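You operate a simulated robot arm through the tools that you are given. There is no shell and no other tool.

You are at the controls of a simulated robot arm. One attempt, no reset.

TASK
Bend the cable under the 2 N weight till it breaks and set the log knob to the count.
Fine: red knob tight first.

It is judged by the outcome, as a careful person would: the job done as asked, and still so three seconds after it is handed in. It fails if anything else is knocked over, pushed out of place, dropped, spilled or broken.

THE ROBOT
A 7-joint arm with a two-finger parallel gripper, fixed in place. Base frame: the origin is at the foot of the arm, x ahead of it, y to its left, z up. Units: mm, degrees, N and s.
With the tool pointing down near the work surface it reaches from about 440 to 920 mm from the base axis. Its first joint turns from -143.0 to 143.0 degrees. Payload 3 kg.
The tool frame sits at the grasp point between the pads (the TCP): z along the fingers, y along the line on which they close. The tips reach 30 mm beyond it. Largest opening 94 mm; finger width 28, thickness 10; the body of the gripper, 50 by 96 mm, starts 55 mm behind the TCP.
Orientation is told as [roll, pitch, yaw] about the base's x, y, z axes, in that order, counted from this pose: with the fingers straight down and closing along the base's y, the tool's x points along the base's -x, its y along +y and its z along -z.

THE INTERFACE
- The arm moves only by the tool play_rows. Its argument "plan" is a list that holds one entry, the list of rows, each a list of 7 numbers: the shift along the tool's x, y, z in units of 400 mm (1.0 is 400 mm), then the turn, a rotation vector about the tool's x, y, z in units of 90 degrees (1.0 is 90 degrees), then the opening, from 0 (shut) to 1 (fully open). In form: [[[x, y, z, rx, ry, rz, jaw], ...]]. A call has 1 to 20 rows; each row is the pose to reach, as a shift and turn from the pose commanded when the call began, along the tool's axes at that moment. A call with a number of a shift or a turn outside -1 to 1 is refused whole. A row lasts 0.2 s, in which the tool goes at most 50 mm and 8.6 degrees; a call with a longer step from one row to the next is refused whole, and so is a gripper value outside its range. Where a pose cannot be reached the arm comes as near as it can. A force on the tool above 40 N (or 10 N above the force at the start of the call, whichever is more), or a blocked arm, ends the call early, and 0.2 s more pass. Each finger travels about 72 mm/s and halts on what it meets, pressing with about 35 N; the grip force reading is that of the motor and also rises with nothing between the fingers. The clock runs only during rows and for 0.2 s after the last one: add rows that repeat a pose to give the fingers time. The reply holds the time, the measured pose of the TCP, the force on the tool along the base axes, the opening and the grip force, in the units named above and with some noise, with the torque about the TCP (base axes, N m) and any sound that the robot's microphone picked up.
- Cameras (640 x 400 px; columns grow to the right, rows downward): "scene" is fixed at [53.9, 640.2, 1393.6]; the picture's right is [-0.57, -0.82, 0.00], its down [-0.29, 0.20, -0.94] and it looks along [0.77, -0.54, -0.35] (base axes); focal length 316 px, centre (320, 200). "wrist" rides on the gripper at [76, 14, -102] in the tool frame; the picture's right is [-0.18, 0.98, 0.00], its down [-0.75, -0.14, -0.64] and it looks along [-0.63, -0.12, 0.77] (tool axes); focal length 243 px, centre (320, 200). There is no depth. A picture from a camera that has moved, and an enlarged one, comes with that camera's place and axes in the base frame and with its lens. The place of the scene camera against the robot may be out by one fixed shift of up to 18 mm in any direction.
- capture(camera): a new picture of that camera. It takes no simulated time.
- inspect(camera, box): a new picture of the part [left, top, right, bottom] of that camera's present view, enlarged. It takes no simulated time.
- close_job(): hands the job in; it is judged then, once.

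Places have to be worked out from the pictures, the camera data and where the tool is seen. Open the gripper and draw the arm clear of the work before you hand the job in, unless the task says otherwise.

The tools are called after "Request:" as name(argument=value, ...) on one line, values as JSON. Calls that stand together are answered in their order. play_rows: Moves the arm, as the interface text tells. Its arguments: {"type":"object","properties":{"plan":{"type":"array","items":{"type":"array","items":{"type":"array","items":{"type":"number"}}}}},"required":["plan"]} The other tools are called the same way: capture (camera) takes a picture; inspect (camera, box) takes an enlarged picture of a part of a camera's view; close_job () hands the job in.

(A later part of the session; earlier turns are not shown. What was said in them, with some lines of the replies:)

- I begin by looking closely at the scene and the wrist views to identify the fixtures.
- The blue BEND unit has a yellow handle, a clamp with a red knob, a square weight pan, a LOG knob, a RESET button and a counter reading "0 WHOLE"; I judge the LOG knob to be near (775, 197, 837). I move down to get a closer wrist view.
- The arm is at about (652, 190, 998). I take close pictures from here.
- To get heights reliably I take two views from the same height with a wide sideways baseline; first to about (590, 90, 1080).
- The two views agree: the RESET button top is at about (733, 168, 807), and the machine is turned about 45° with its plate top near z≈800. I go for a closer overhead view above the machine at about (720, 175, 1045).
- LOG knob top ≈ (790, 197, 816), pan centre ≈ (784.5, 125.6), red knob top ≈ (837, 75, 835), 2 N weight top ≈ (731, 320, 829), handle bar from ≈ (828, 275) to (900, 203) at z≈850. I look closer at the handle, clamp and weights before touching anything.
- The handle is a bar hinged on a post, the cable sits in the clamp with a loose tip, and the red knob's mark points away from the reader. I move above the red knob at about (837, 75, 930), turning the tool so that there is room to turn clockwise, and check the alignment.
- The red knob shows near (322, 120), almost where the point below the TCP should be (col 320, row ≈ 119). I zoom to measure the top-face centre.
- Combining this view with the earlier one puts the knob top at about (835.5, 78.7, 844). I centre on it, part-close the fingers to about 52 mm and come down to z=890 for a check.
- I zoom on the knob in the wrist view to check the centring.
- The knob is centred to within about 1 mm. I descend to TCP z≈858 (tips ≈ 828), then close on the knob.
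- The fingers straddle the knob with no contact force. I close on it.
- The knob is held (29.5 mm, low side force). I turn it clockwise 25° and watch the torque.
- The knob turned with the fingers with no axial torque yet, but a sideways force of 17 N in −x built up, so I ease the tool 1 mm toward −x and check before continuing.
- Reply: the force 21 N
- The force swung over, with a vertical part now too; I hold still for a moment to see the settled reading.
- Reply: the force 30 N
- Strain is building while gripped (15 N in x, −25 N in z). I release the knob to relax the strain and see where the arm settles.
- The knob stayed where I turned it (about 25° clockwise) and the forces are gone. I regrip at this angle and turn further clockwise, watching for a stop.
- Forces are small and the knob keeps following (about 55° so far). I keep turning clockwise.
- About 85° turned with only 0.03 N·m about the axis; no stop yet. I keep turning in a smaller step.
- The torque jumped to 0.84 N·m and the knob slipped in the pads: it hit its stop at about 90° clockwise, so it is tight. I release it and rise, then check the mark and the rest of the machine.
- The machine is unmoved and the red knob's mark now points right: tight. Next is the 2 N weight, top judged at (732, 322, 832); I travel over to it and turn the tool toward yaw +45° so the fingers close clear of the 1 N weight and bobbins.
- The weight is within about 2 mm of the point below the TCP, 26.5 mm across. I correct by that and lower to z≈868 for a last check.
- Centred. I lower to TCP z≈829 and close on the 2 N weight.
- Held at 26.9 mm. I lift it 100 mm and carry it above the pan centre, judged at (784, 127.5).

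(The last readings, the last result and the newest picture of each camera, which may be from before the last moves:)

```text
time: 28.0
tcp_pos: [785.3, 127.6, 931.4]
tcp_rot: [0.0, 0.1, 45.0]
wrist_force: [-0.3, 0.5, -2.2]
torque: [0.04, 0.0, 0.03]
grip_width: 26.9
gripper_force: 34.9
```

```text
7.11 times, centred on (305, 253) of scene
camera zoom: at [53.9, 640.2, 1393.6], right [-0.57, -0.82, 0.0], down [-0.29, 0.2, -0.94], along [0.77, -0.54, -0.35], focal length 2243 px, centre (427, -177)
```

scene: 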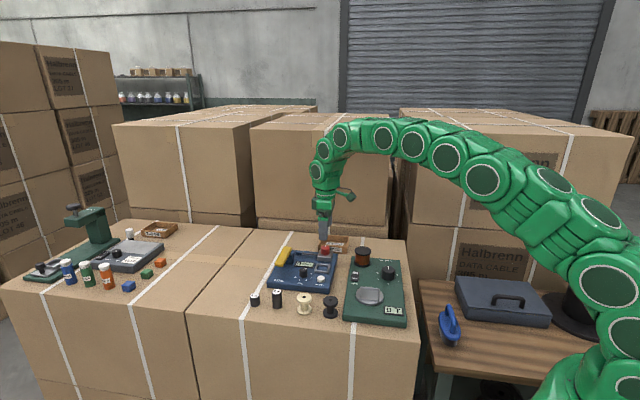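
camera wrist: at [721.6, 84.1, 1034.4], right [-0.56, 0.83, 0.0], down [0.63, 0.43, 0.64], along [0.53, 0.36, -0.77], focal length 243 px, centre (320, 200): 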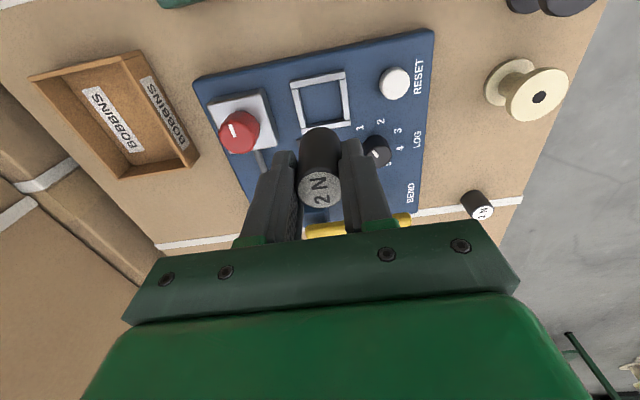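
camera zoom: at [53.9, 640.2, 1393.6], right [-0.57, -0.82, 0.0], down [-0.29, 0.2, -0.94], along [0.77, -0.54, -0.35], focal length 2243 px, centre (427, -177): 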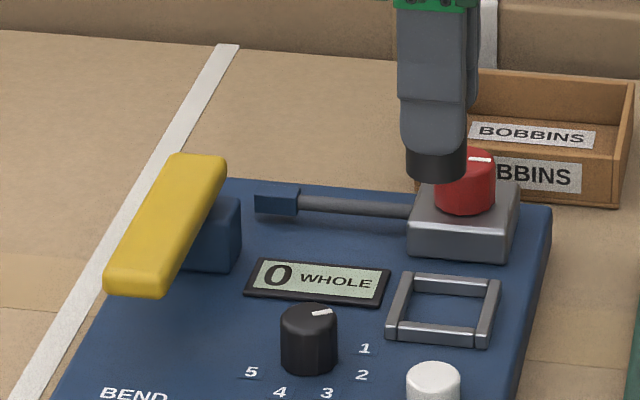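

The weight hangs straight (−2 N reading). I measure the pan in the wrist view to fine-tune the position; it should be at about (320, 105).

Request:
inspect(camera="wrist", box=[264, 60, 376, 130])

```text
5.71 times, centred on (320, 95) of wrist
camera zoom: at [721.6, 84.1, 1034.4], right [-0.56, 0.83, 0.0], down [0.63, 0.43, 0.64], along [0.53, 0.36, -0.77], focal length 1386 px, centre (320, 800)
```

zoom: 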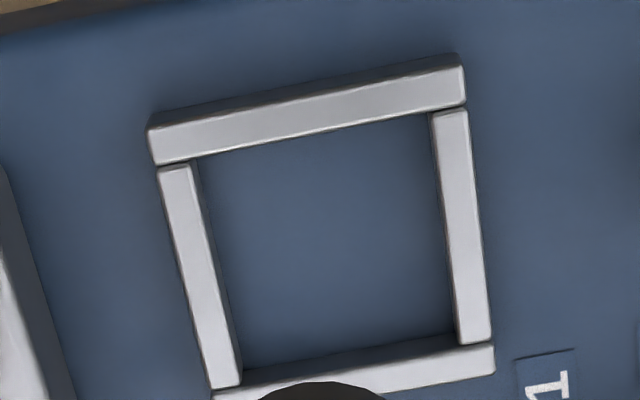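

The pan is centred to within about 1.3 mm. I shift 1.2 mm along tool y and lower until the weight's foot is just above the rails (TCP z≈863).

Request:
play_rows(plan=[[[0, 0.003, 0.05, 0, 0, 0, 0.1], [0, 0.003, 0.1, 0, 0, 0, 0.1], [0, 0.003, 0.15, 0, 0, 0, 0.1], [0, 0.003, 0.17, 0, 0, 0, 0.1], [0, 0.003, 0.17, 0, 0, 0, 0.1]]])

Request:
inspect(camera="wrist", box=[240, 80, 400, 180])

Request:
inspect(camera="scene", box=[290, 235, 354, 275])

```text
time: 29.2
tcp_pos: [785.4, 128.4, 863.2]
tcp_rot: [-0.1, -0.1, 45.0]
wrist_force: [-2.1, 0.1, 11.1]
torque: [0.15, -0.05, -0.03]
grip_width: 26.9
gripper_force: 35.5
```

```text
4.00 times, centred on (320, 130) of wrist
camera zoom: at [721.0, 84.4, 965.5], right [-0.56, 0.83, 0.0], down [0.63, 0.43, 0.64], along [0.53, 0.36, -0.77], focal length 970 px, centre (320, 480)
```

zoom: 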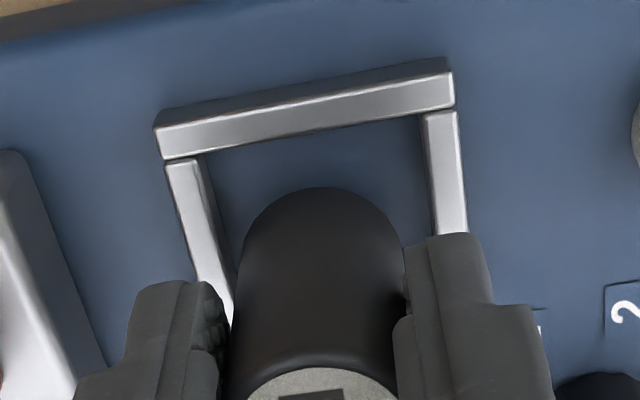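

```text
10.00 times, centred on (322, 255) of scene
camera zoom: at [53.9, 640.2, 1393.6], right [-0.57, -0.82, 0.0], down [-0.29, 0.2, -0.94], along [0.77, -0.54, -0.35], focal length 3155 px, centre (300, -350)
```

zoom: 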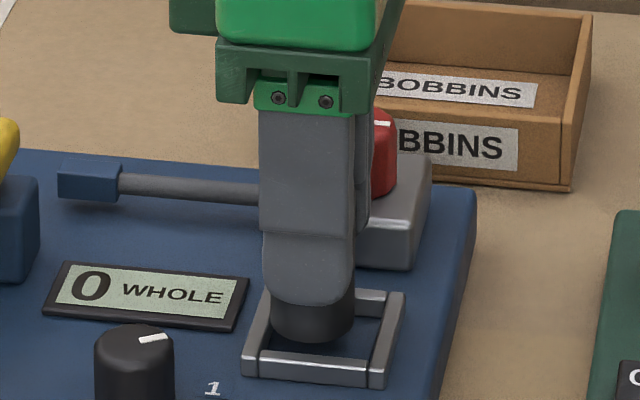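

There is already 11 N of upward force, so I look closely at the pan and the weight's foot before going further.

Request:
inspect(camera="scene", box=[308, 252, 340, 272])

Request:
inspect(camera="wrist", box=[280, 100, 360, 150])

Request:
play_rows(plan=[[[0, 0, 0, 0, 0, 0, 0.1]]])

```text
16.00 times, centred on (324, 262) of scene
camera zoom: at [53.9, 640.2, 1393.6], right [-0.57, -0.82, 0.0], down [-0.29, 0.2, -0.94], along [0.77, -0.54, -0.35], focal length 5048 px, centre (256, -792)
```

zoom: 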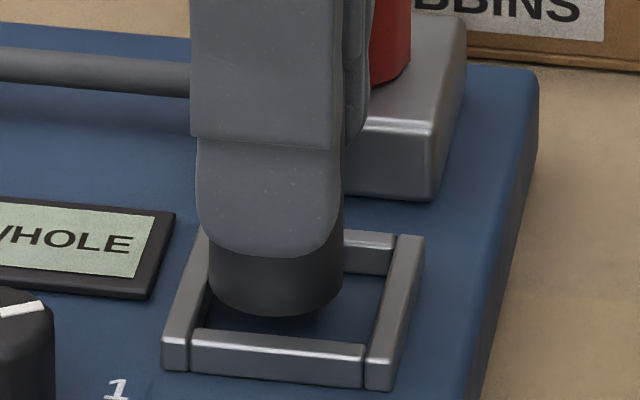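

```text
8.00 times, centred on (320, 125) of wrist
camera zoom: at [721.0, 84.4, 965.5], right [-0.56, 0.83, 0.0], down [0.63, 0.43, 0.64], along [0.53, 0.36, -0.77], focal length 1941 px, centre (320, 800)
```

zoom: 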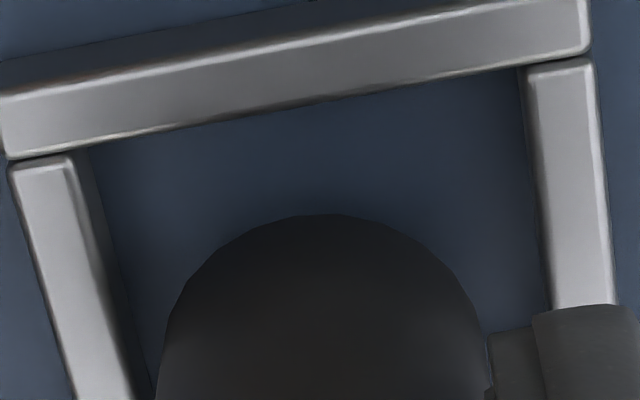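

```text
time: 29.6
tcp_pos: [785.0, 129.2, 861.9]
tcp_rot: [-0.1, -0.1, 45.1]
wrist_force: [1.9, 1.2, 17.7]
torque: [0.21, -0.28, -0.02]
grip_width: 27.1
gripper_force: 35.0
```

The weight's foot sits at about rail height and about 2–3 mm off toward the left rail (scene view: gap 1.4 mm left, 6.5 mm right), so it is likely resting on that rail's edge. I lift 6 mm and shift about 2.8 mm along tool +x (toward the machine's right) and look again.

Request:
play_rows(plan=[[[0, 0, -0.015, 0, 0, 0, 0.1], [0.007, 0, -0.015, 0, 0, 0, 0.1], [0.007, 0, -0.015, 0, 0, 0, 0.1]]])

Request:
inspect(camera="scene", box=[308, 252, 340, 272])

Request:
inspect(camera="wrist", box=[240, 80, 400, 180])

```text
time: 30.4
tcp_pos: [781.4, 126.0, 866.8]
tcp_rot: [0.1, 0.1, 45.0]
wrist_force: [-0.1, -0.4, -1.9]
torque: [0.01, 0.0, 0.0]
grip_width: 27.0
gripper_force: 34.7
```

```text
16.00 times, centred on (324, 262) of scene
camera zoom: at [53.9, 640.2, 1393.6], right [-0.57, -0.82, 0.0], down [-0.29, 0.2, -0.94], along [0.77, -0.54, -0.35], focal length 5048 px, centre (256, -792)
```

zoom: 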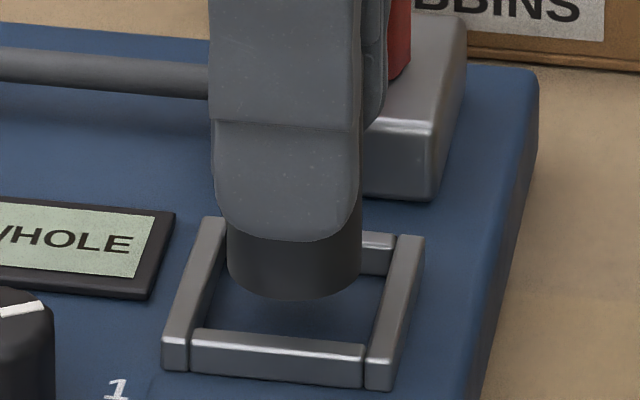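

```text
4.00 times, centred on (320, 130) of wrist
camera zoom: at [717.7, 82.4, 970.5], right [-0.56, 0.83, 0.0], down [0.63, 0.43, 0.64], along [0.53, 0.36, -0.77], focal length 970 px, centre (320, 480)
```

zoom: 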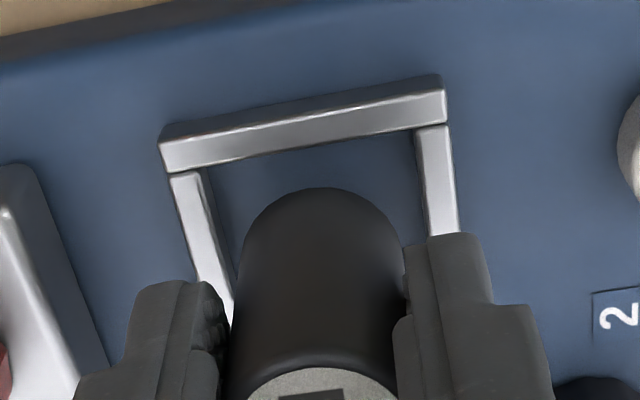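

Now the weight sits centred between the rails (gaps about 22 and 16 px). I lower slowly, 2 mm at a time, and watch for contact.

Request:
play_rows(plan=[[[0, 0.0015, 0.005, 0, 0, 0, 0.1], [0, 0.0015, 0.01, 0, 0, 0, 0.1], [0, 0.0015, 0.015, 0, 0, 0, 0.1], [0, 0.0015, 0.02, 0, 0, 0, 0.1], [0, 0.0015, 0.02, 0, 0, 0, 0.1]]])

Request:
inspect(camera="scene", box=[308, 252, 340, 272])

```text
time: 31.6
tcp_pos: [780.4, 127.0, 859.3]
tcp_rot: [-0.1, 0.0, 45.0]
wrist_force: [0.3, 0.0, -1.4]
torque: [0.0, 0.01, 0.0]
grip_width: 27.1
gripper_force: 34.6
```

```text
16.00 times, centred on (324, 262) of scene
camera zoom: at [53.9, 640.2, 1393.6], right [-0.57, -0.82, 0.0], down [-0.29, 0.2, -0.94], along [0.77, -0.54, -0.35], focal length 5048 px, centre (256, -792)
```

zoom: 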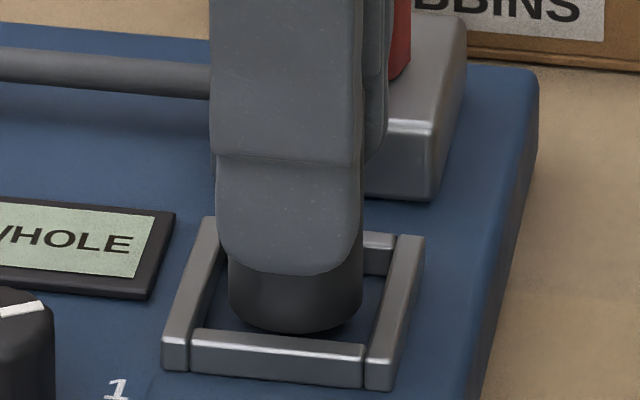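

It is now inside the rails with no contact. I go on lowering in small steps.

Request:
play_rows(plan=[[[0, 0, 0.004, 0, 0, 0, 0.1], [0, 0, 0.008, 0, 0, 0, 0.1], [0, 0, 0.01, 0, 0, 0, 0.1]]])

Request:
inspect(camera="scene", box=[308, 252, 340, 272])

```text
time: 32.4
tcp_pos: [780.1, 126.8, 857.2]
tcp_rot: [0.0, 0.0, 45.0]
wrist_force: [0.2, -0.4, -2.2]
torque: [0.03, -0.01, 0.0]
grip_width: 26.7
gripper_force: 35.0
```

```text
16.00 times, centred on (324, 262) of scene
camera zoom: at [53.9, 640.2, 1393.6], right [-0.57, -0.82, 0.0], down [-0.29, 0.2, -0.94], along [0.77, -0.54, -0.35], focal length 5048 px, centre (256, -792)
```

zoom: 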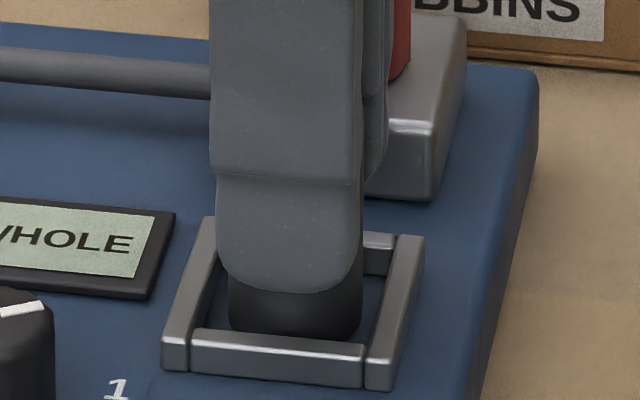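

Still hanging free (−2.2 N). A few more millimetres.

Request:
play_rows(plan=[[[0, 0, 0.004, 0, 0, 0, 0.1], [0, 0, 0.006, 0, 0, 0, 0.1], [0, 0, 0.006, 0, 0, 0, 0.1]]])

```text
time: 33.2
tcp_pos: [782.5, 125.9, 854.1]
tcp_rot: [0.1, -0.1, 45.0]
wrist_force: [-5.3, -1.0, 16.5]
torque: [-0.08, 0.33, -0.03]
grip_width: 26.8
gripper_force: 34.4
```

It has landed on the pan floor (16 N). I open the fingers gently to about 40 mm and check that it stands.

Request:
play_rows(plan=[[[0, 0, -0.002, 0, 0, 0, 0.26], [0, 0, -0.002, 0, 0, 0, 0.34], [0, 0, -0.002, 0, 0, 0, 0.42], [0, 0, -0.002, 0, 0, 0, 0.42]]])

Request:
inspect(camera="scene", box=[300, 242, 348, 272])

Request:
inspect(camera="wrist", box=[240, 80, 400, 180])

```text
time: 34.2
tcp_pos: [781.0, 127.8, 853.9]
tcp_rot: [0.0, 0.0, 45.0]
wrist_force: [0.2, -0.8, 0.1]
torque: [0.02, 0.0, 0.0]
grip_width: 39.1
gripper_force: 0.1
```

```text
13.33 times, centred on (324, 257) of scene
camera zoom: at [53.9, 640.2, 1393.6], right [-0.57, -0.82, 0.0], down [-0.29, 0.2, -0.94], along [0.77, -0.54, -0.35], focal length 4206 px, centre (267, -560)
```

zoom: 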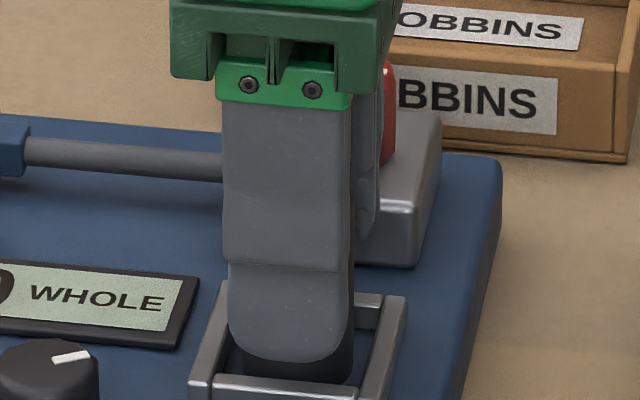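

```text
4.00 times, centred on (320, 130) of wrist
camera zoom: at [717.4, 82.5, 957.5], right [-0.56, 0.83, 0.0], down [0.63, 0.43, 0.64], along [0.53, 0.36, -0.77], focal length 970 px, centre (320, 480)
```

zoom: 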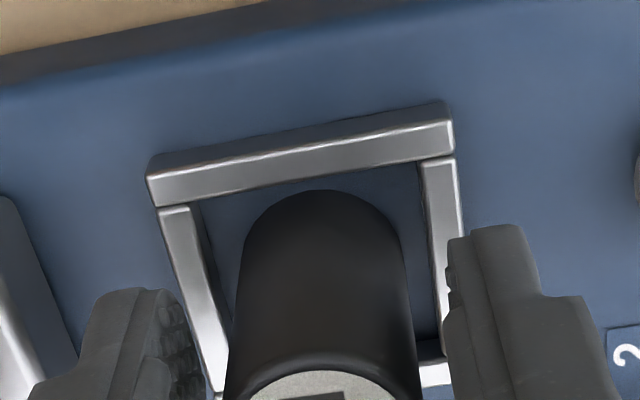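

The weight stands in the pan. I lift straight up clear of it and look at everything again.

Request:
play_rows(plan=[[[0, 0, -0.05, 0, 0, 0, 0.42], [0, 0, -0.12, 0, 0, 0, 0.42], [0, 0, -0.2, 0, 0, 0, 0.42], [0, 0, -0.28, 0, 0, 0, 0.42], [0, 0, -0.28, 0, 0, 0, 0.42]]])

Request:
inspect(camera="scene", box=[260, 235, 350, 291])

Request:
capture(camera="wrist")

```text
time: 35.4
tcp_pos: [779.6, 125.6, 965.5]
tcp_rot: [0.0, 0.0, 45.0]
wrist_force: [0.5, 0.6, -0.3]
torque: [-0.03, -0.01, -0.03]
grip_width: 39.3
gripper_force: 0.0
```

```text
7.11 times, centred on (305, 263) of scene
camera zoom: at [53.9, 640.2, 1393.6], right [-0.57, -0.82, 0.0], down [-0.29, 0.2, -0.94], along [0.77, -0.54, -0.35], focal length 2243 px, centre (427, -248)
```

zoom: 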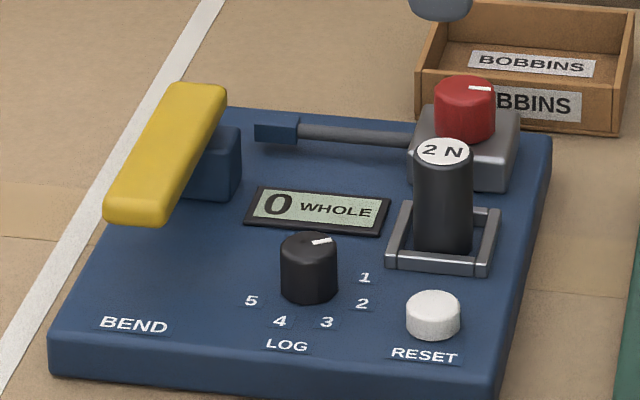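

```text
taken
camera wrist: at [716.7, 81.7, 1069.8], right [-0.56, 0.83, 0.0], down [0.63, 0.43, 0.64], along [0.53, 0.36, -0.77], focal length 243 px, centre (320, 200)
```

wrist: 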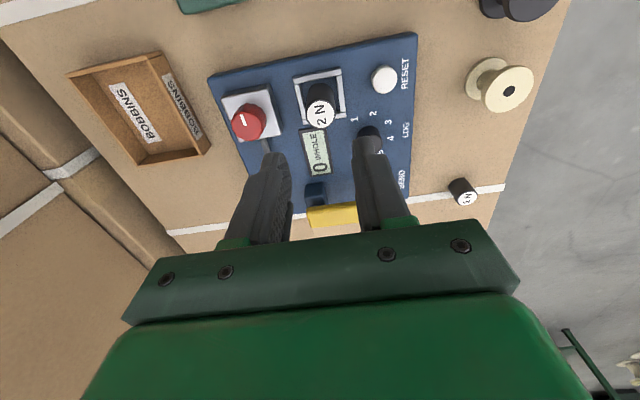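

The 2 N weight stands in the pan. Now I move above the handle's near end at about (833, 254, 930), fingers open for the view, and measure the bar.

Request:
play_rows(plan=[[[-0.08, 0.033, 0.0, 0, 0, 0, 0.6], [-0.16, 0.066, 0.02, 0, 0, 0, 0.8], [-0.24, 0.1, 0.05, 0, 0, 0, 1], [-0.321, 0.1326, 0.089, 0, 0, 0, 1], [-0.321, 0.1326, 0.089, 0, 0, 0, 1]]])

Request:
capture(camera="wrist")

Request:
inspect(camera="wrist", box=[240, 80, 400, 180])

```text
time: 36.6
tcp_pos: [834.4, 255.3, 931.7]
tcp_rot: [0.0, 0.1, 45.1]
wrist_force: [0.6, -0.3, 0.1]
torque: [-0.01, -0.03, 0.02]
grip_width: 93.8
gripper_force: 0.1
```

```text
taken
camera wrist: at [771.1, 211.3, 1034.2], right [-0.56, 0.83, 0.0], down [0.63, 0.43, 0.64], along [0.53, 0.36, -0.77], focal length 243 px, centre (320, 200)
```

wrist: 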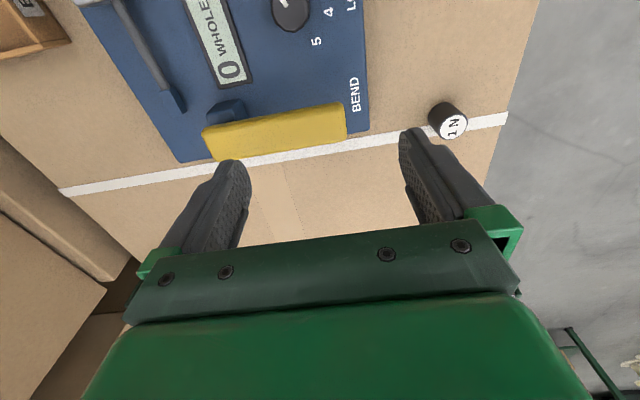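

```text
4.00 times, centred on (320, 130) of wrist
camera zoom: at [771.1, 211.3, 1034.2], right [-0.56, 0.83, 0.0], down [0.63, 0.43, 0.64], along [0.53, 0.36, -0.77], focal length 970 px, centre (320, 480)
```

zoom: 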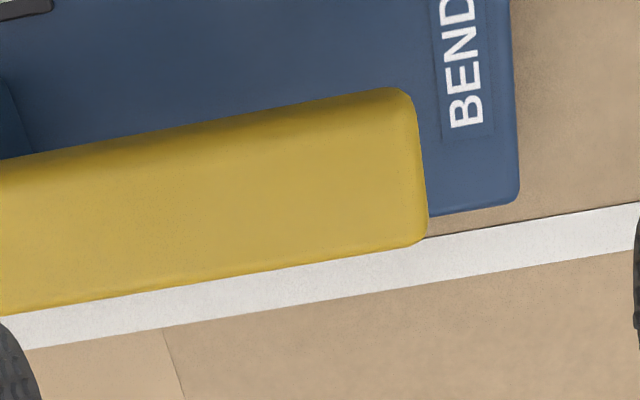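

The bar lies right below, its near end about 21 mm from the press point and its middle about 3 mm further toward the machine's left. I close the fingers, shift 3 mm and lower to just above the bar (tips ≈ 857).

Request:
play_rows(plan=[[[-0.0075, 0, 0.0, 0, 0, 0, 0.7], [-0.0075, 0, 0.02, 0, 0, 0, 0.4], [-0.0075, 0, 0.04, 0, 0, 0, 0.1], [-0.0075, 0, 0.07, 0, 0, 0, 0], [-0.0075, 0, 0.1, 0, 0, 0, 0], [-0.0075, 0, 0.11, 0, 0, 0, 0], [-0.0075, 0, 0.11, 0, 0, 0, 0]]])

Request:
inspect(camera="scene", box=[250, 220, 330, 270])

Request:
inspect(camera="wrist", box=[240, 100, 400, 200])

```text
time: 38.2
tcp_pos: [835.8, 256.2, 886.0]
tcp_rot: [0.0, 0.0, 45.1]
wrist_force: [-2.3, 1.1, 1.6]
torque: [0.04, 0.03, 0.02]
grip_width: 0.0
gripper_force: 32.4
```

```text
8.00 times, centred on (290, 245) of scene
camera zoom: at [53.9, 640.2, 1393.6], right [-0.57, -0.82, 0.0], down [-0.29, 0.2, -0.94], along [0.77, -0.54, -0.35], focal length 2524 px, centre (560, -160)
```

zoom: 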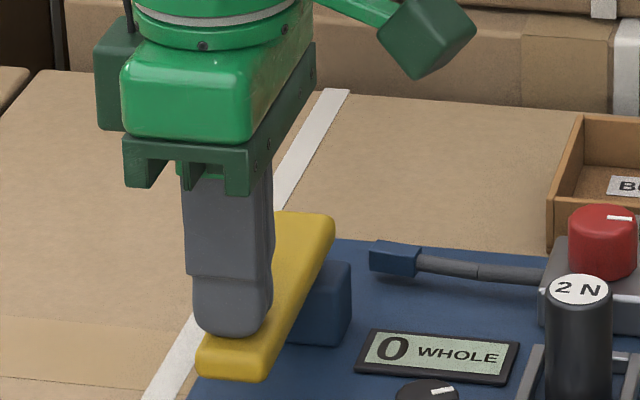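

```text
4.00 times, centred on (320, 150) of wrist
camera zoom: at [772.1, 213.4, 989.5], right [-0.56, 0.83, 0.0], down [0.63, 0.43, 0.64], along [0.53, 0.36, -0.77], focal length 970 px, centre (320, 400)
```

zoom: 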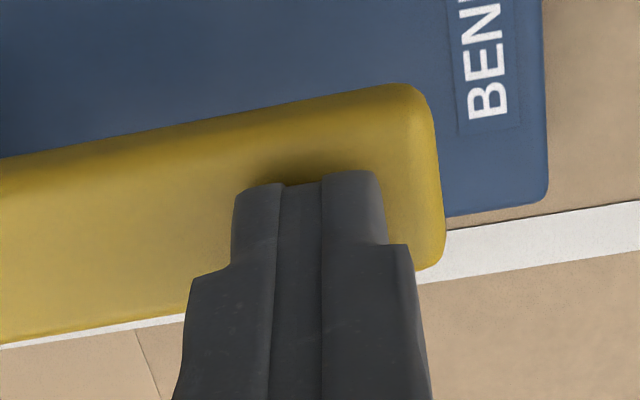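

The tips are just touching the bar and the cable has already begun to deflect, so pressing the near end down is the right motion. I press 8 mm further and look.

Request:
play_rows(plan=[[[0, 0, 0.005, 0, 0, 0, 0], [0, 0, 0.01, 0, 0, 0, 0], [0, 0, 0.015, 0, 0, 0, 0], [0, 0, 0.02, 0, 0, 0, 0], [0, 0, 0.02, 0, 0, 0, 0]]])

Request:
inspect(camera="scene", box=[250, 220, 330, 270])

```text
time: 39.4
tcp_pos: [835.8, 257.4, 878.6]
tcp_rot: [0.1, 0.1, 45.1]
wrist_force: [-0.7, 4.5, 4.0]
torque: [0.09, -0.03, 0.01]
grip_width: 0.0
gripper_force: 32.7
```

```text
8.00 times, centred on (290, 245) of scene
camera zoom: at [53.9, 640.2, 1393.6], right [-0.57, -0.82, 0.0], down [-0.29, 0.2, -0.94], along [0.77, -0.54, -0.35], focal length 2524 px, centre (560, -160)
```

zoom: 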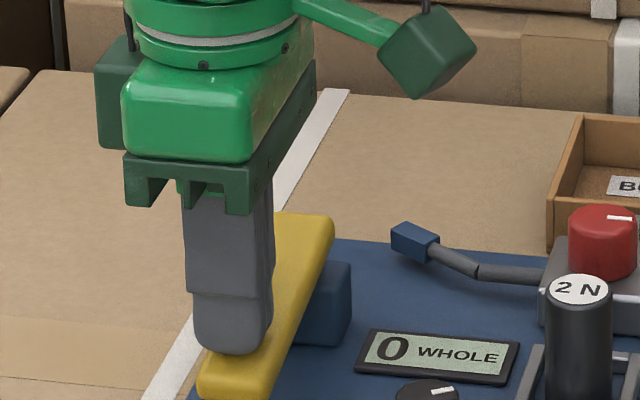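

It works: the cable bends up as the bar goes down, at only 4 N. I press another 10 mm.

Request:
play_rows(plan=[[[0, 0, 0.005, 0, 0, 0, 0], [0, 0, 0.01, 0, 0, 0, 0], [0, 0, 0.015, 0, 0, 0, 0], [0, 0, 0.02, 0, 0, 0, 0], [0, 0, 0.025, 0, 0, 0, 0], [0, 0, 0.025, 0, 0, 0, 0]]])

Request:
inspect(camera="scene", box=[250, 220, 330, 270])

```text
time: 40.8
tcp_pos: [837.1, 256.1, 868.8]
tcp_rot: [-0.1, 0.1, 44.9]
wrist_force: [-2.3, 2.0, 4.9]
torque: [0.06, 0.03, 0.01]
grip_width: 0.0
gripper_force: 33.2
```

```text
8.00 times, centred on (290, 245) of scene
camera zoom: at [53.9, 640.2, 1393.6], right [-0.57, -0.82, 0.0], down [-0.29, 0.2, -0.94], along [0.77, -0.54, -0.35], focal length 2524 px, centre (560, -160)
```

zoom: 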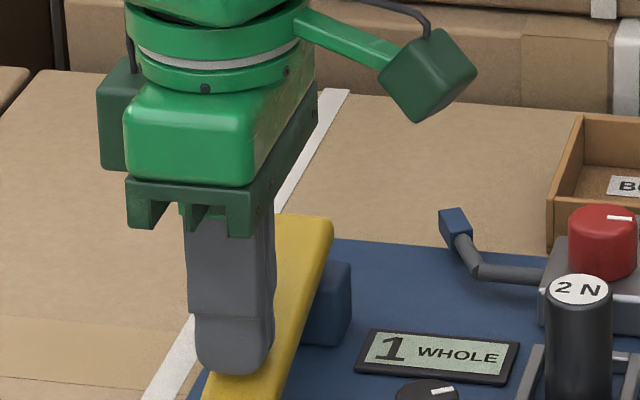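

Count is 1, still WHOLE, at TCP z≈869. I raise to let the handle spring back and see it return.

Request:
play_rows(plan=[[[0, 0, -0.015, 0, 0, 0, 0], [0, 0, -0.035, 0, 0, 0, 0], [0, 0, -0.05, 0, 0, 0, 0], [0, 0, -0.05, 0, 0, 0, 0]]])

Request:
inspect(camera="scene", box=[250, 220, 330, 270])

```text
time: 41.8
tcp_pos: [837.3, 254.8, 888.2]
tcp_rot: [0.0, 0.0, 45.0]
wrist_force: [0.0, -1.2, 1.1]
torque: [-0.04, 0.01, 0.03]
grip_width: 0.0
gripper_force: 33.0
```

```text
8.00 times, centred on (290, 245) of scene
camera zoom: at [53.9, 640.2, 1393.6], right [-0.57, -0.82, 0.0], down [-0.29, 0.2, -0.94], along [0.77, -0.54, -0.35], focal length 2524 px, centre (560, -160)
```

zoom: 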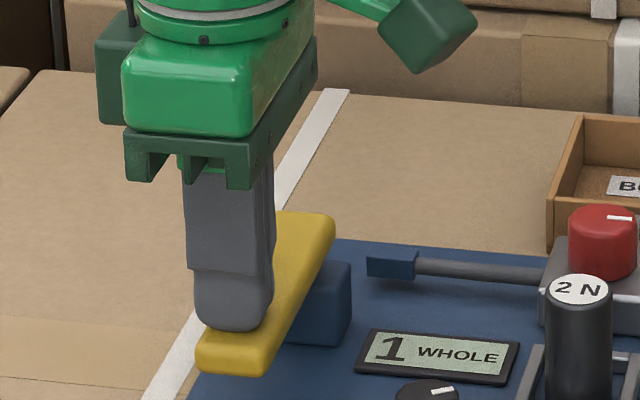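

The handle sprang back fully, the cable is straight and the count still reads 1. Second press, same stroke.

Request:
play_rows(plan=[[[0, 0, 0.01, 0, 0, 0, 0], [0, 0, 0.02, 0, 0, 0, 0], [0, 0, 0.03, 0, 0, 0, 0], [0, 0, 0.04, 0, 0, 0, 0], [0, 0, 0.05, 0, 0, 0, 0], [0, 0, 0.05, 0, 0, 0, 0]]])

Request:
inspect(camera="scene", box=[250, 220, 330, 270])

```text
time: 43.2
tcp_pos: [836.9, 256.2, 868.9]
tcp_rot: [0.1, 0.0, 45.0]
wrist_force: [-2.7, 6.4, 3.9]
torque: [0.17, 0.07, 0.01]
grip_width: 0.0
gripper_force: 33.1
```

```text
8.00 times, centred on (290, 245) of scene
camera zoom: at [53.9, 640.2, 1393.6], right [-0.57, -0.82, 0.0], down [-0.29, 0.2, -0.94], along [0.77, -0.54, -0.35], focal length 2524 px, centre (560, -160)
```

zoom: 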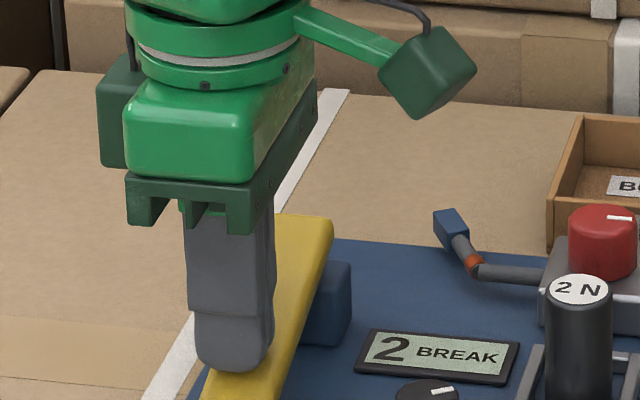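

The display reads "2 BREAK" and the cable shows the break. I raise the arm well clear and confirm the reading.

Request:
play_rows(plan=[[[0, 0, -0.015, 0, 0, 0, 0], [0, 0, -0.035, 0, 0, 0, 0], [0, 0, -0.06, 0, 0, 0, 0], [0, 0, -0.12, 0, 0, 0, 0.2], [0, 0, -0.18, 0, 0, 0, 0.5], [0, 0, -0.18, 0, 0, 0, 0.5]]])

Request:
inspect(camera="scene", box=[260, 235, 350, 291])

Request:
inspect(camera="scene", box=[285, 255, 333, 285])

```text
time: 44.6
tcp_pos: [836.3, 257.2, 940.6]
tcp_rot: [0.0, 0.1, 44.9]
wrist_force: [-0.7, -0.4, -0.3]
torque: [0.02, -0.02, 0.0]
grip_width: 46.8
gripper_force: 0.1
```

```text
7.11 times, centred on (305, 263) of scene
camera zoom: at [53.9, 640.2, 1393.6], right [-0.57, -0.82, 0.0], down [-0.29, 0.2, -0.94], along [0.77, -0.54, -0.35], focal length 2243 px, centre (427, -248)
```

zoom: 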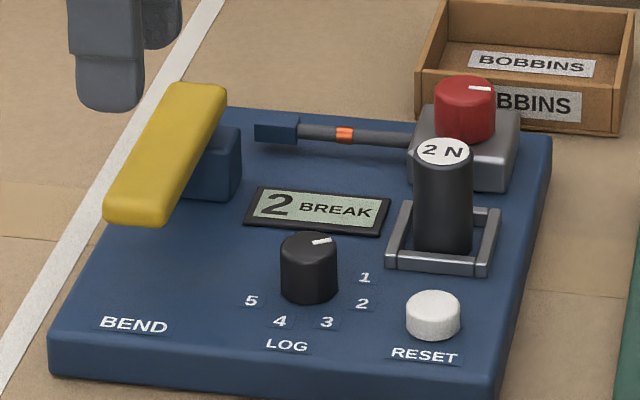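

```text
13.33 times, centred on (309, 270) of scene
camera zoom: at [53.9, 640.2, 1393.6], right [-0.57, -0.82, 0.0], down [-0.29, 0.2, -0.94], along [0.77, -0.54, -0.35], focal length 4206 px, centre (467, -733)
```

zoom: 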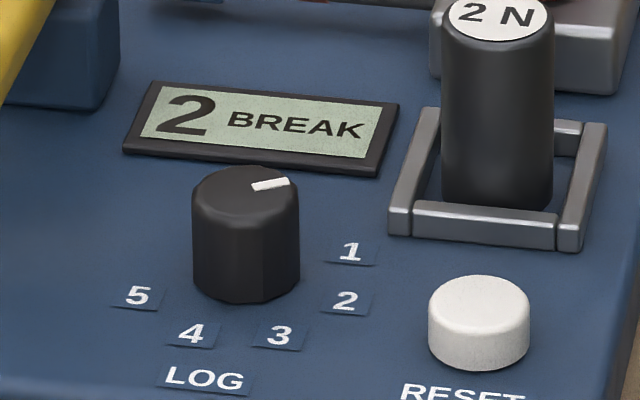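

The count is 2 (BREAK). From the digit positions the LOG knob's axis is at about (791, 199), its mark now points at "1", and "2" is one 45° step clockwise. I move above it at z≈930 and check.

Request:
play_rows(plan=[[[0.06, -0.0075, 0.0, 0, 0, 0, 0.5], [0.12, -0.015, 0.01, 0, 0, 0, 0.5], [0.183, -0.0228, 0.025, 0, 0, 0, 0.5], [0.183, -0.0228, 0.025, 0, 0, 0, 0.5]]])

Request:
capture(camera="wrist")

Request:
inspect(camera="wrist", box=[240, 60, 400, 160])

```text
time: 45.6
tcp_pos: [791.6, 197.7, 931.6]
tcp_rot: [-0.1, 0.0, 45.0]
wrist_force: [0.2, -0.2, 0.0]
torque: [-0.01, 0.01, -0.01]
grip_width: 47.1
gripper_force: 0.2
```

```text
taken
camera wrist: at [727.3, 154.2, 1035.5], right [-0.57, 0.82, 0.0], down [0.63, 0.43, 0.64], along [0.53, 0.36, -0.77], focal length 243 px, centre (320, 200)
```

wrist: 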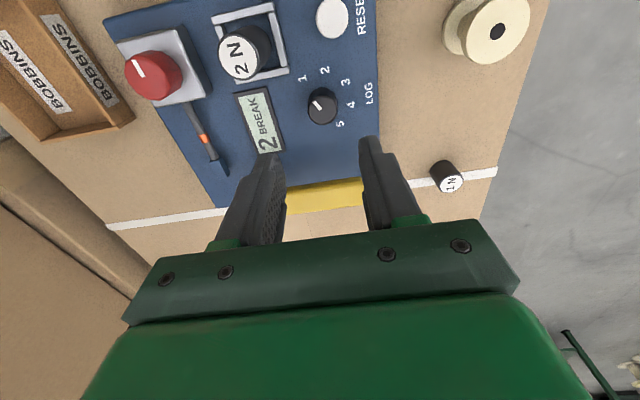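

```text
4.00 times, centred on (320, 110) of wrist
camera zoom: at [727.3, 154.2, 1035.5], right [-0.57, 0.82, 0.0], down [0.63, 0.43, 0.64], along [0.53, 0.36, -0.77], focal length 970 px, centre (320, 560)
```

zoom: 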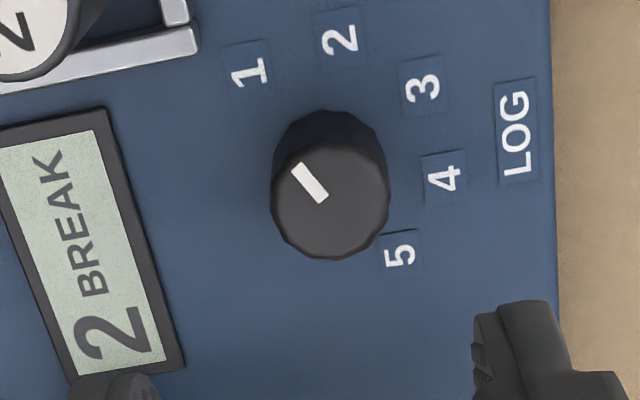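

The mark points at "1" and the knob's centre lies about 2 mm toward tool +y of the TCP. I correct that and lower to z≈862 for another check.

Request:
play_rows(plan=[[[-0.0012, 0.0048, 0.06, 0, 0, 0, 0.5], [-0.0012, 0.0048, 0.12, 0, 0, 0, 0.5], [-0.0012, 0.0048, 0.174, 0, 0, 0, 0.5], [-0.0012, 0.0048, 0.174, 0, 0, 0, 0.5]]])

Request:
inspect(camera="wrist", box=[240, 85, 400, 185])

Request:
inspect(camera="scene", box=[270, 235, 350, 285])

```text
time: 46.6
tcp_pos: [790.4, 200.3, 861.2]
tcp_rot: [0.0, 0.1, 45.1]
wrist_force: [0.0, 0.2, 0.4]
torque: [0.03, -0.01, 0.03]
grip_width: 46.9
gripper_force: 0.1
```

```text
4.00 times, centred on (320, 135) of wrist
camera zoom: at [727.2, 156.5, 964.0], right [-0.56, 0.83, 0.0], down [0.63, 0.43, 0.64], along [0.53, 0.36, -0.77], focal length 970 px, centre (320, 460)
```

zoom: 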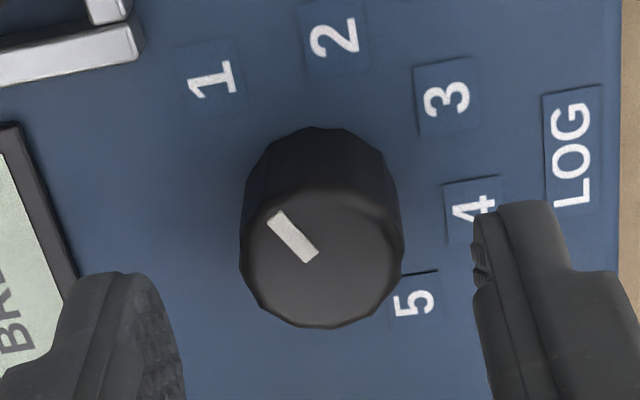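

```text
8.00 times, centred on (310, 260) of scene
camera zoom: at [53.9, 640.2, 1393.6], right [-0.57, -0.82, 0.0], down [-0.29, 0.2, -0.94], along [0.77, -0.54, -0.35], focal length 2524 px, centre (400, -280)
```

zoom: 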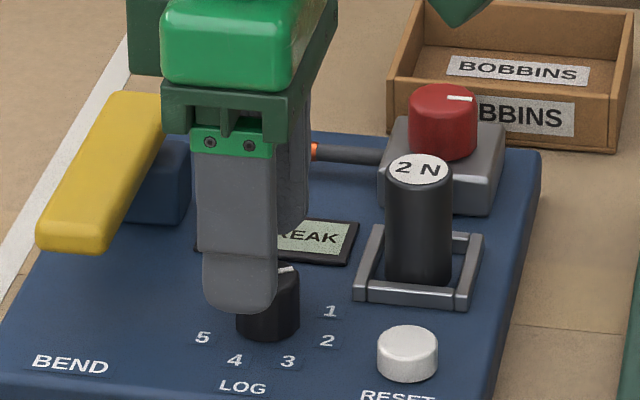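

Well centred. I lower to TCP z≈837 (tips ≈ 807) and close on the knob.

Request:
play_rows(plan=[[[-0.0015, 0, 0.03, 0, 0, 0, 0.5], [-0.0015, 0, 0.06, 0, 0, 0, 0.5], [-0.0015, 0, 0.06, 0, 0, 0, 0.5]]])

Request:
inspect(camera="scene", box=[270, 235, 350, 285])

```text
time: 47.4
tcp_pos: [790.8, 200.2, 836.5]
tcp_rot: [0.0, 0.0, 45.0]
wrist_force: [-0.1, -0.1, -0.2]
torque: [0.02, -0.01, -0.02]
grip_width: 46.9
gripper_force: 0.2
```

```text
8.00 times, centred on (310, 260) of scene
camera zoom: at [53.9, 640.2, 1393.6], right [-0.57, -0.82, 0.0], down [-0.29, 0.2, -0.94], along [0.77, -0.54, -0.35], focal length 2524 px, centre (400, -280)
```

zoom: 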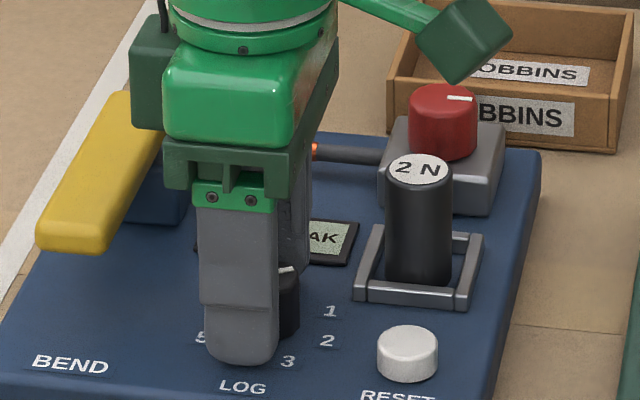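

No contact with the plate. I close on the knob.

Request:
play_rows(plan=[[[0, 0, 0, 0, 0, 0, 0.38], [0, 0, 0, 0, 0, 0, 0.3], [0, 0, 0, 0, 0, 0, 0.15], [0, 0, 0, 0, 0, 0, 0.1]]])

Request:
inspect(camera="wrist", box=[240, 100, 400, 200])

```text
time: 48.4
tcp_pos: [791.1, 202.2, 837.4]
tcp_rot: [0.0, 0.1, 45.0]
wrist_force: [-8.6, 7.1, 1.4]
torque: [0.17, 0.29, -0.05]
grip_width: 25.2
gripper_force: 44.8
```

```text
4.00 times, centred on (320, 150) of wrist
camera zoom: at [726.7, 157.0, 940.4], right [-0.57, 0.82, 0.0], down [0.63, 0.43, 0.64], along [0.53, 0.36, -0.77], focal length 970 px, centre (320, 400)
```

zoom: 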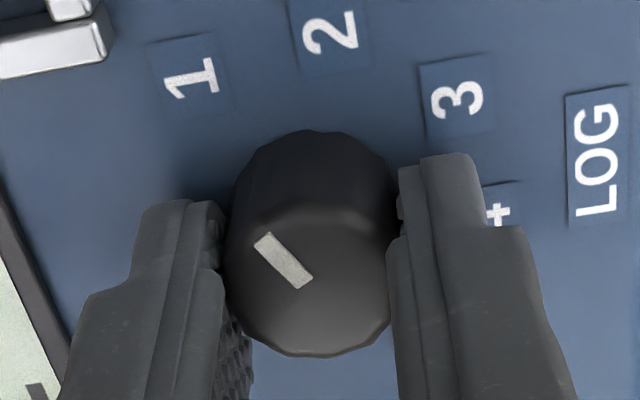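

Held at 25 mm, with a small side force toward tool +y, so I shift 0.4 mm that way while turning about 36° clockwise, then check.

Request:
play_rows(plan=[[[0, 0.001, 0, 0, 0, 0.06, 0.1], [0, 0.001, 0, 0, 0, 0.13, 0.1], [0, 0.001, 0, 0, 0, 0.2, 0.1], [0, 0.001, 0, 0, 0, 0.27, 0.1], [0, 0.001, 0, 0, 0, 0.34, 0.1], [0, 0.001, 0, 0, 0, 0.4, 0.1]]])

Request:
inspect(camera="wrist", box=[240, 100, 400, 200])

```text
time: 49.8
tcp_pos: [791.6, 198.5, 837.4]
tcp_rot: [-0.2, 0.1, 8.8]
wrist_force: [27.1, -22.5, -16.0]
torque: [-0.32, -1.38, 0.07]
grip_width: 25.3
gripper_force: 44.9
```

```text
4.00 times, centred on (320, 150) of wrist
camera zoom: at [713.7, 201.4, 940.3], right [0.03, 1.0, 0.0], down [0.77, -0.02, 0.64], along [0.64, -0.02, -0.77], focal length 970 px, centre (320, 400)
```

zoom: 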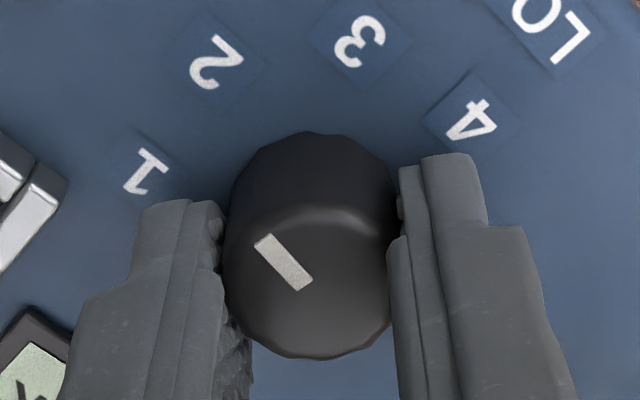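

The knob turned 36°, but side strain rose to about 38 N, so I release, let the arm relax, and regrip for the last bit.

Request:
play_rows(plan=[[[0, 0, 0, 0, 0, 0, 0.3], [0, 0, 0, 0, 0, 0, 0.45], [0, 0, 0, 0, 0, 0, 0.45], [0, 0, 0, 0, 0, 0, 0.45]]])

Request:
inspect(camera="wrist", box=[240, 100, 400, 200])

Request:
inspect(camera="scene", box=[270, 235, 350, 285])

```text
time: 50.8
tcp_pos: [789.3, 201.8, 836.7]
tcp_rot: [-0.1, 0.0, 9.0]
wrist_force: [0.2, 0.0, 0.0]
torque: [-0.02, -0.02, -0.03]
grip_width: 42.0
gripper_force: 0.1
```

```text
4.00 times, centred on (320, 150) of wrist
camera zoom: at [712.7, 203.1, 940.6], right [0.03, 1.0, 0.0], down [0.77, -0.02, 0.64], along [0.64, -0.02, -0.77], focal length 970 px, centre (320, 400)
```

zoom: 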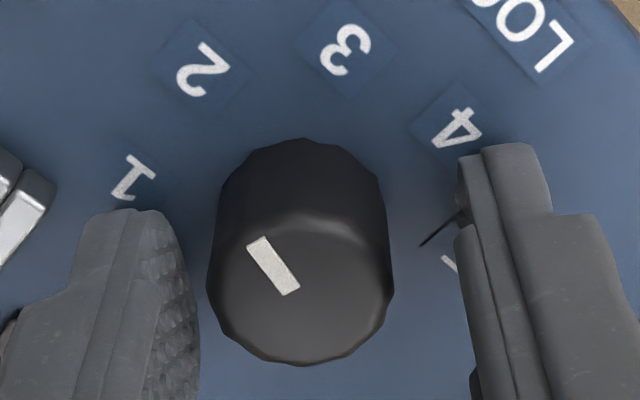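

```text
8.00 times, centred on (310, 260) of scene
camera zoom: at [53.9, 640.2, 1393.6], right [-0.57, -0.82, 0.0], down [-0.29, 0.2, -0.94], along [0.77, -0.54, -0.35], focal length 2524 px, centre (400, -280)
```

zoom: 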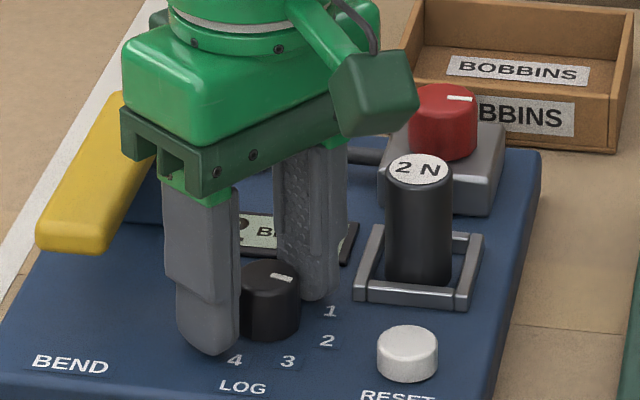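

After release the mark seems to have settled further, close to "2". I rise straight up and inspect the knob from above before any correction.

Request:
play_rows(plan=[[[0, 0, -0.04, 0, 0, 0, 0.5], [0, 0, -0.1, 0, 0, 0, 0.5], [0, 0, -0.18, 0, 0, 0, 0.5], [0, 0, -0.24, 0, 0, 0, 0.5], [0, 0, -0.24, 0, 0, 0, 0.5]]])

Request:
inspect(camera="wrist", box=[264, 65, 376, 135])

Request:
inspect(camera="scene", box=[285, 255, 333, 285])

```text
time: 52.0
tcp_pos: [788.7, 200.7, 934.4]
tcp_rot: [0.1, 0.0, 9.1]
wrist_force: [-0.7, -0.4, 0.8]
torque: [-0.01, 0.01, 0.01]
grip_width: 47.0
gripper_force: 0.0
```

```text
5.71 times, centred on (320, 100) of wrist
camera zoom: at [712.4, 203.4, 1037.4], right [0.03, 1.0, 0.0], down [0.77, -0.02, 0.64], along [0.64, -0.02, -0.77], focal length 1386 px, centre (320, 771)
```

zoom: 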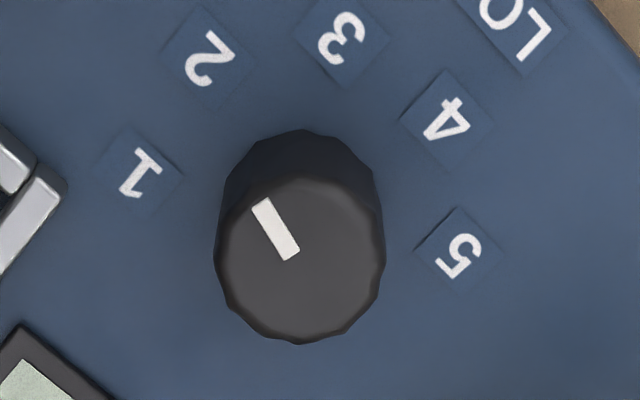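

```text
13.33 times, centred on (309, 270) of scene
camera zoom: at [53.9, 640.2, 1393.6], right [-0.57, -0.82, 0.0], down [-0.29, 0.2, -0.94], along [0.77, -0.54, -0.35], focal length 4206 px, centre (467, -733)
```

zoom: 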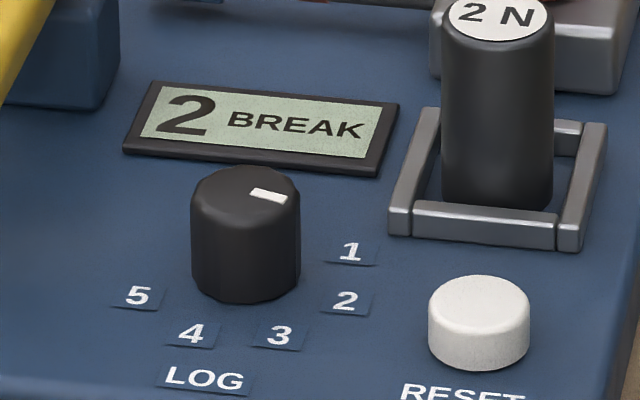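

The mark's line points at "2" to within about 2°, and the display still reads "2 BREAK". I open the gripper fully and draw the arm up and back, clear of the work.

Request:
play_rows(plan=[[[0, 0, -0.1, 0, 0, 0, 0.6], [0, 0, -0.2, 0, 0, 0, 0.8], [0.08, 0, -0.27, 0, 0, 0, 1], [0.17, 0, -0.33, 0, 0, 0, 1], [0.26, 0, -0.38, 0, 0, 0, 1], [0.35, 0, -0.42, 0, 0, 0, 1], [0.35, 0, -0.42, 0, 0, 0, 1]]])

Request:
capture(camera="scene")

Request:
inspect(camera="scene", box=[240, 232, 352, 302])

Request:
inspect(camera="scene", box=[288, 256, 328, 281])

Request:
capture(camera="wrist")

```text
time: 53.6
tcp_pos: [649.9, 177.4, 1102.0]
tcp_rot: [0.0, 0.0, 9.0]
wrist_force: [0.0, 0.0, 0.6]
torque: [0.01, -0.02, -0.01]
grip_width: 93.9
gripper_force: 0.1
```

```text
taken
```

scene: 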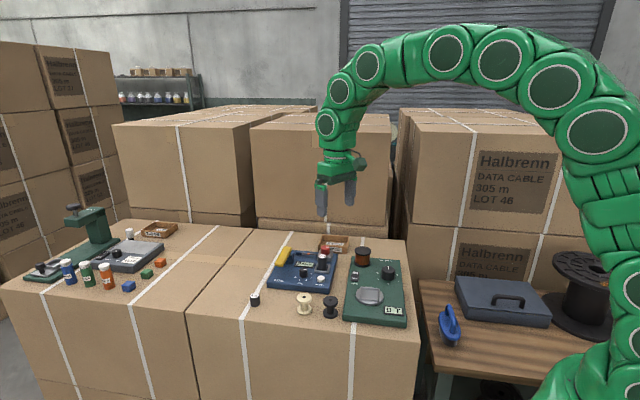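

```text
5.71 times, centred on (296, 267) of scene
camera zoom: at [53.9, 640.2, 1393.6], right [-0.57, -0.82, 0.0], down [-0.29, 0.2, -0.94], along [0.77, -0.54, -0.35], focal length 1803 px, centre (457, -183)
```

zoom: 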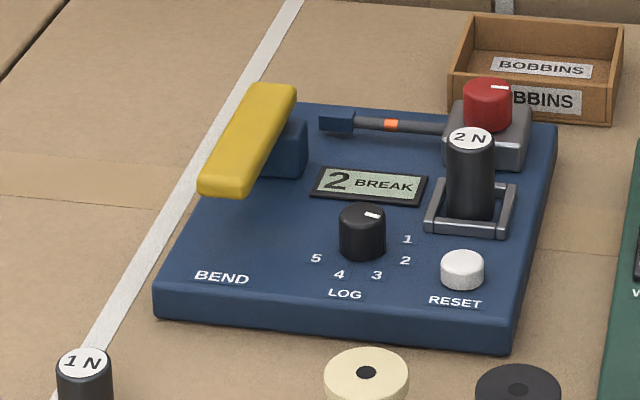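

```text
16.00 times, centred on (308, 268) of scene
camera zoom: at [53.9, 640.2, 1393.6], right [-0.57, -0.82, 0.0], down [-0.29, 0.2, -0.94], along [0.77, -0.54, -0.35], focal length 5048 px, centre (512, -896)
```

zoom: 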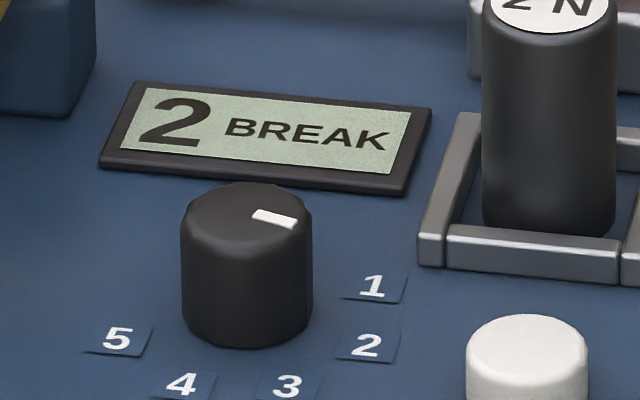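

```text
taken
camera wrist: at [573.7, 180.0, 1205.6], right [0.03, 1.0, 0.0], down [0.77, -0.02, 0.64], along [0.64, -0.02, -0.77], focal length 243 px, centre (320, 200)
```

wrist: 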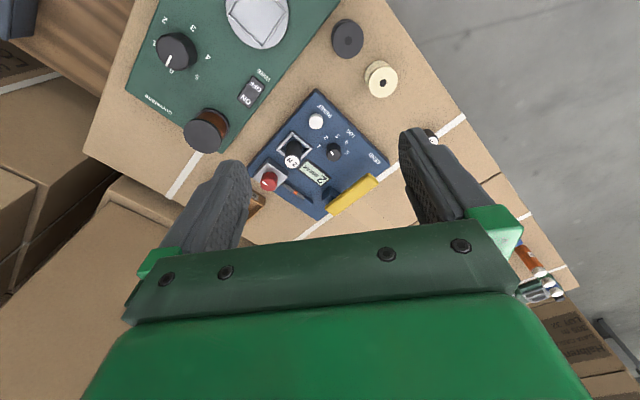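

All is in order: red knob tight, 2 N weight standing in the pan, display "2 BREAK", LOG knob snapped onto 2, handle back up, and the 1 N weight, bobbins and other gear where they were. The arm is clear with the gripper open, so I hand the job in.

Request:
close_job()

```text
The job is handed in.
```

The cable broke on the second bend under the 2 N weight, and the log knob is set to 2. I handed the job in.

- **Red knob:** I turned it clockwise about 90° until it hit its stop, before bending anything. It slipped in the pads at 0.84 N·m, so I took it as tight.
- **Weight:** The 2 N weight stands in the pan. On the first try it came down on the edge of the pan, so I lifted it, shifted it about 3 mm and set it down again.
- **Bending:** The display read "1 WHOLE" after the first press and "2 BREAK" after the second. The cable shows the break, and the handle sprang back.
- **Log knob:** Turning it clockwise from 1, it settled on 2 when I let go. In the close-up its mark lines up with the 2 to within a couple of degrees.

In the last pictures the display still reads "2 BREAK". The bend tester, the 1 N weight and the bobbins are where they were. The gripper is open and the arm is clear of the work.
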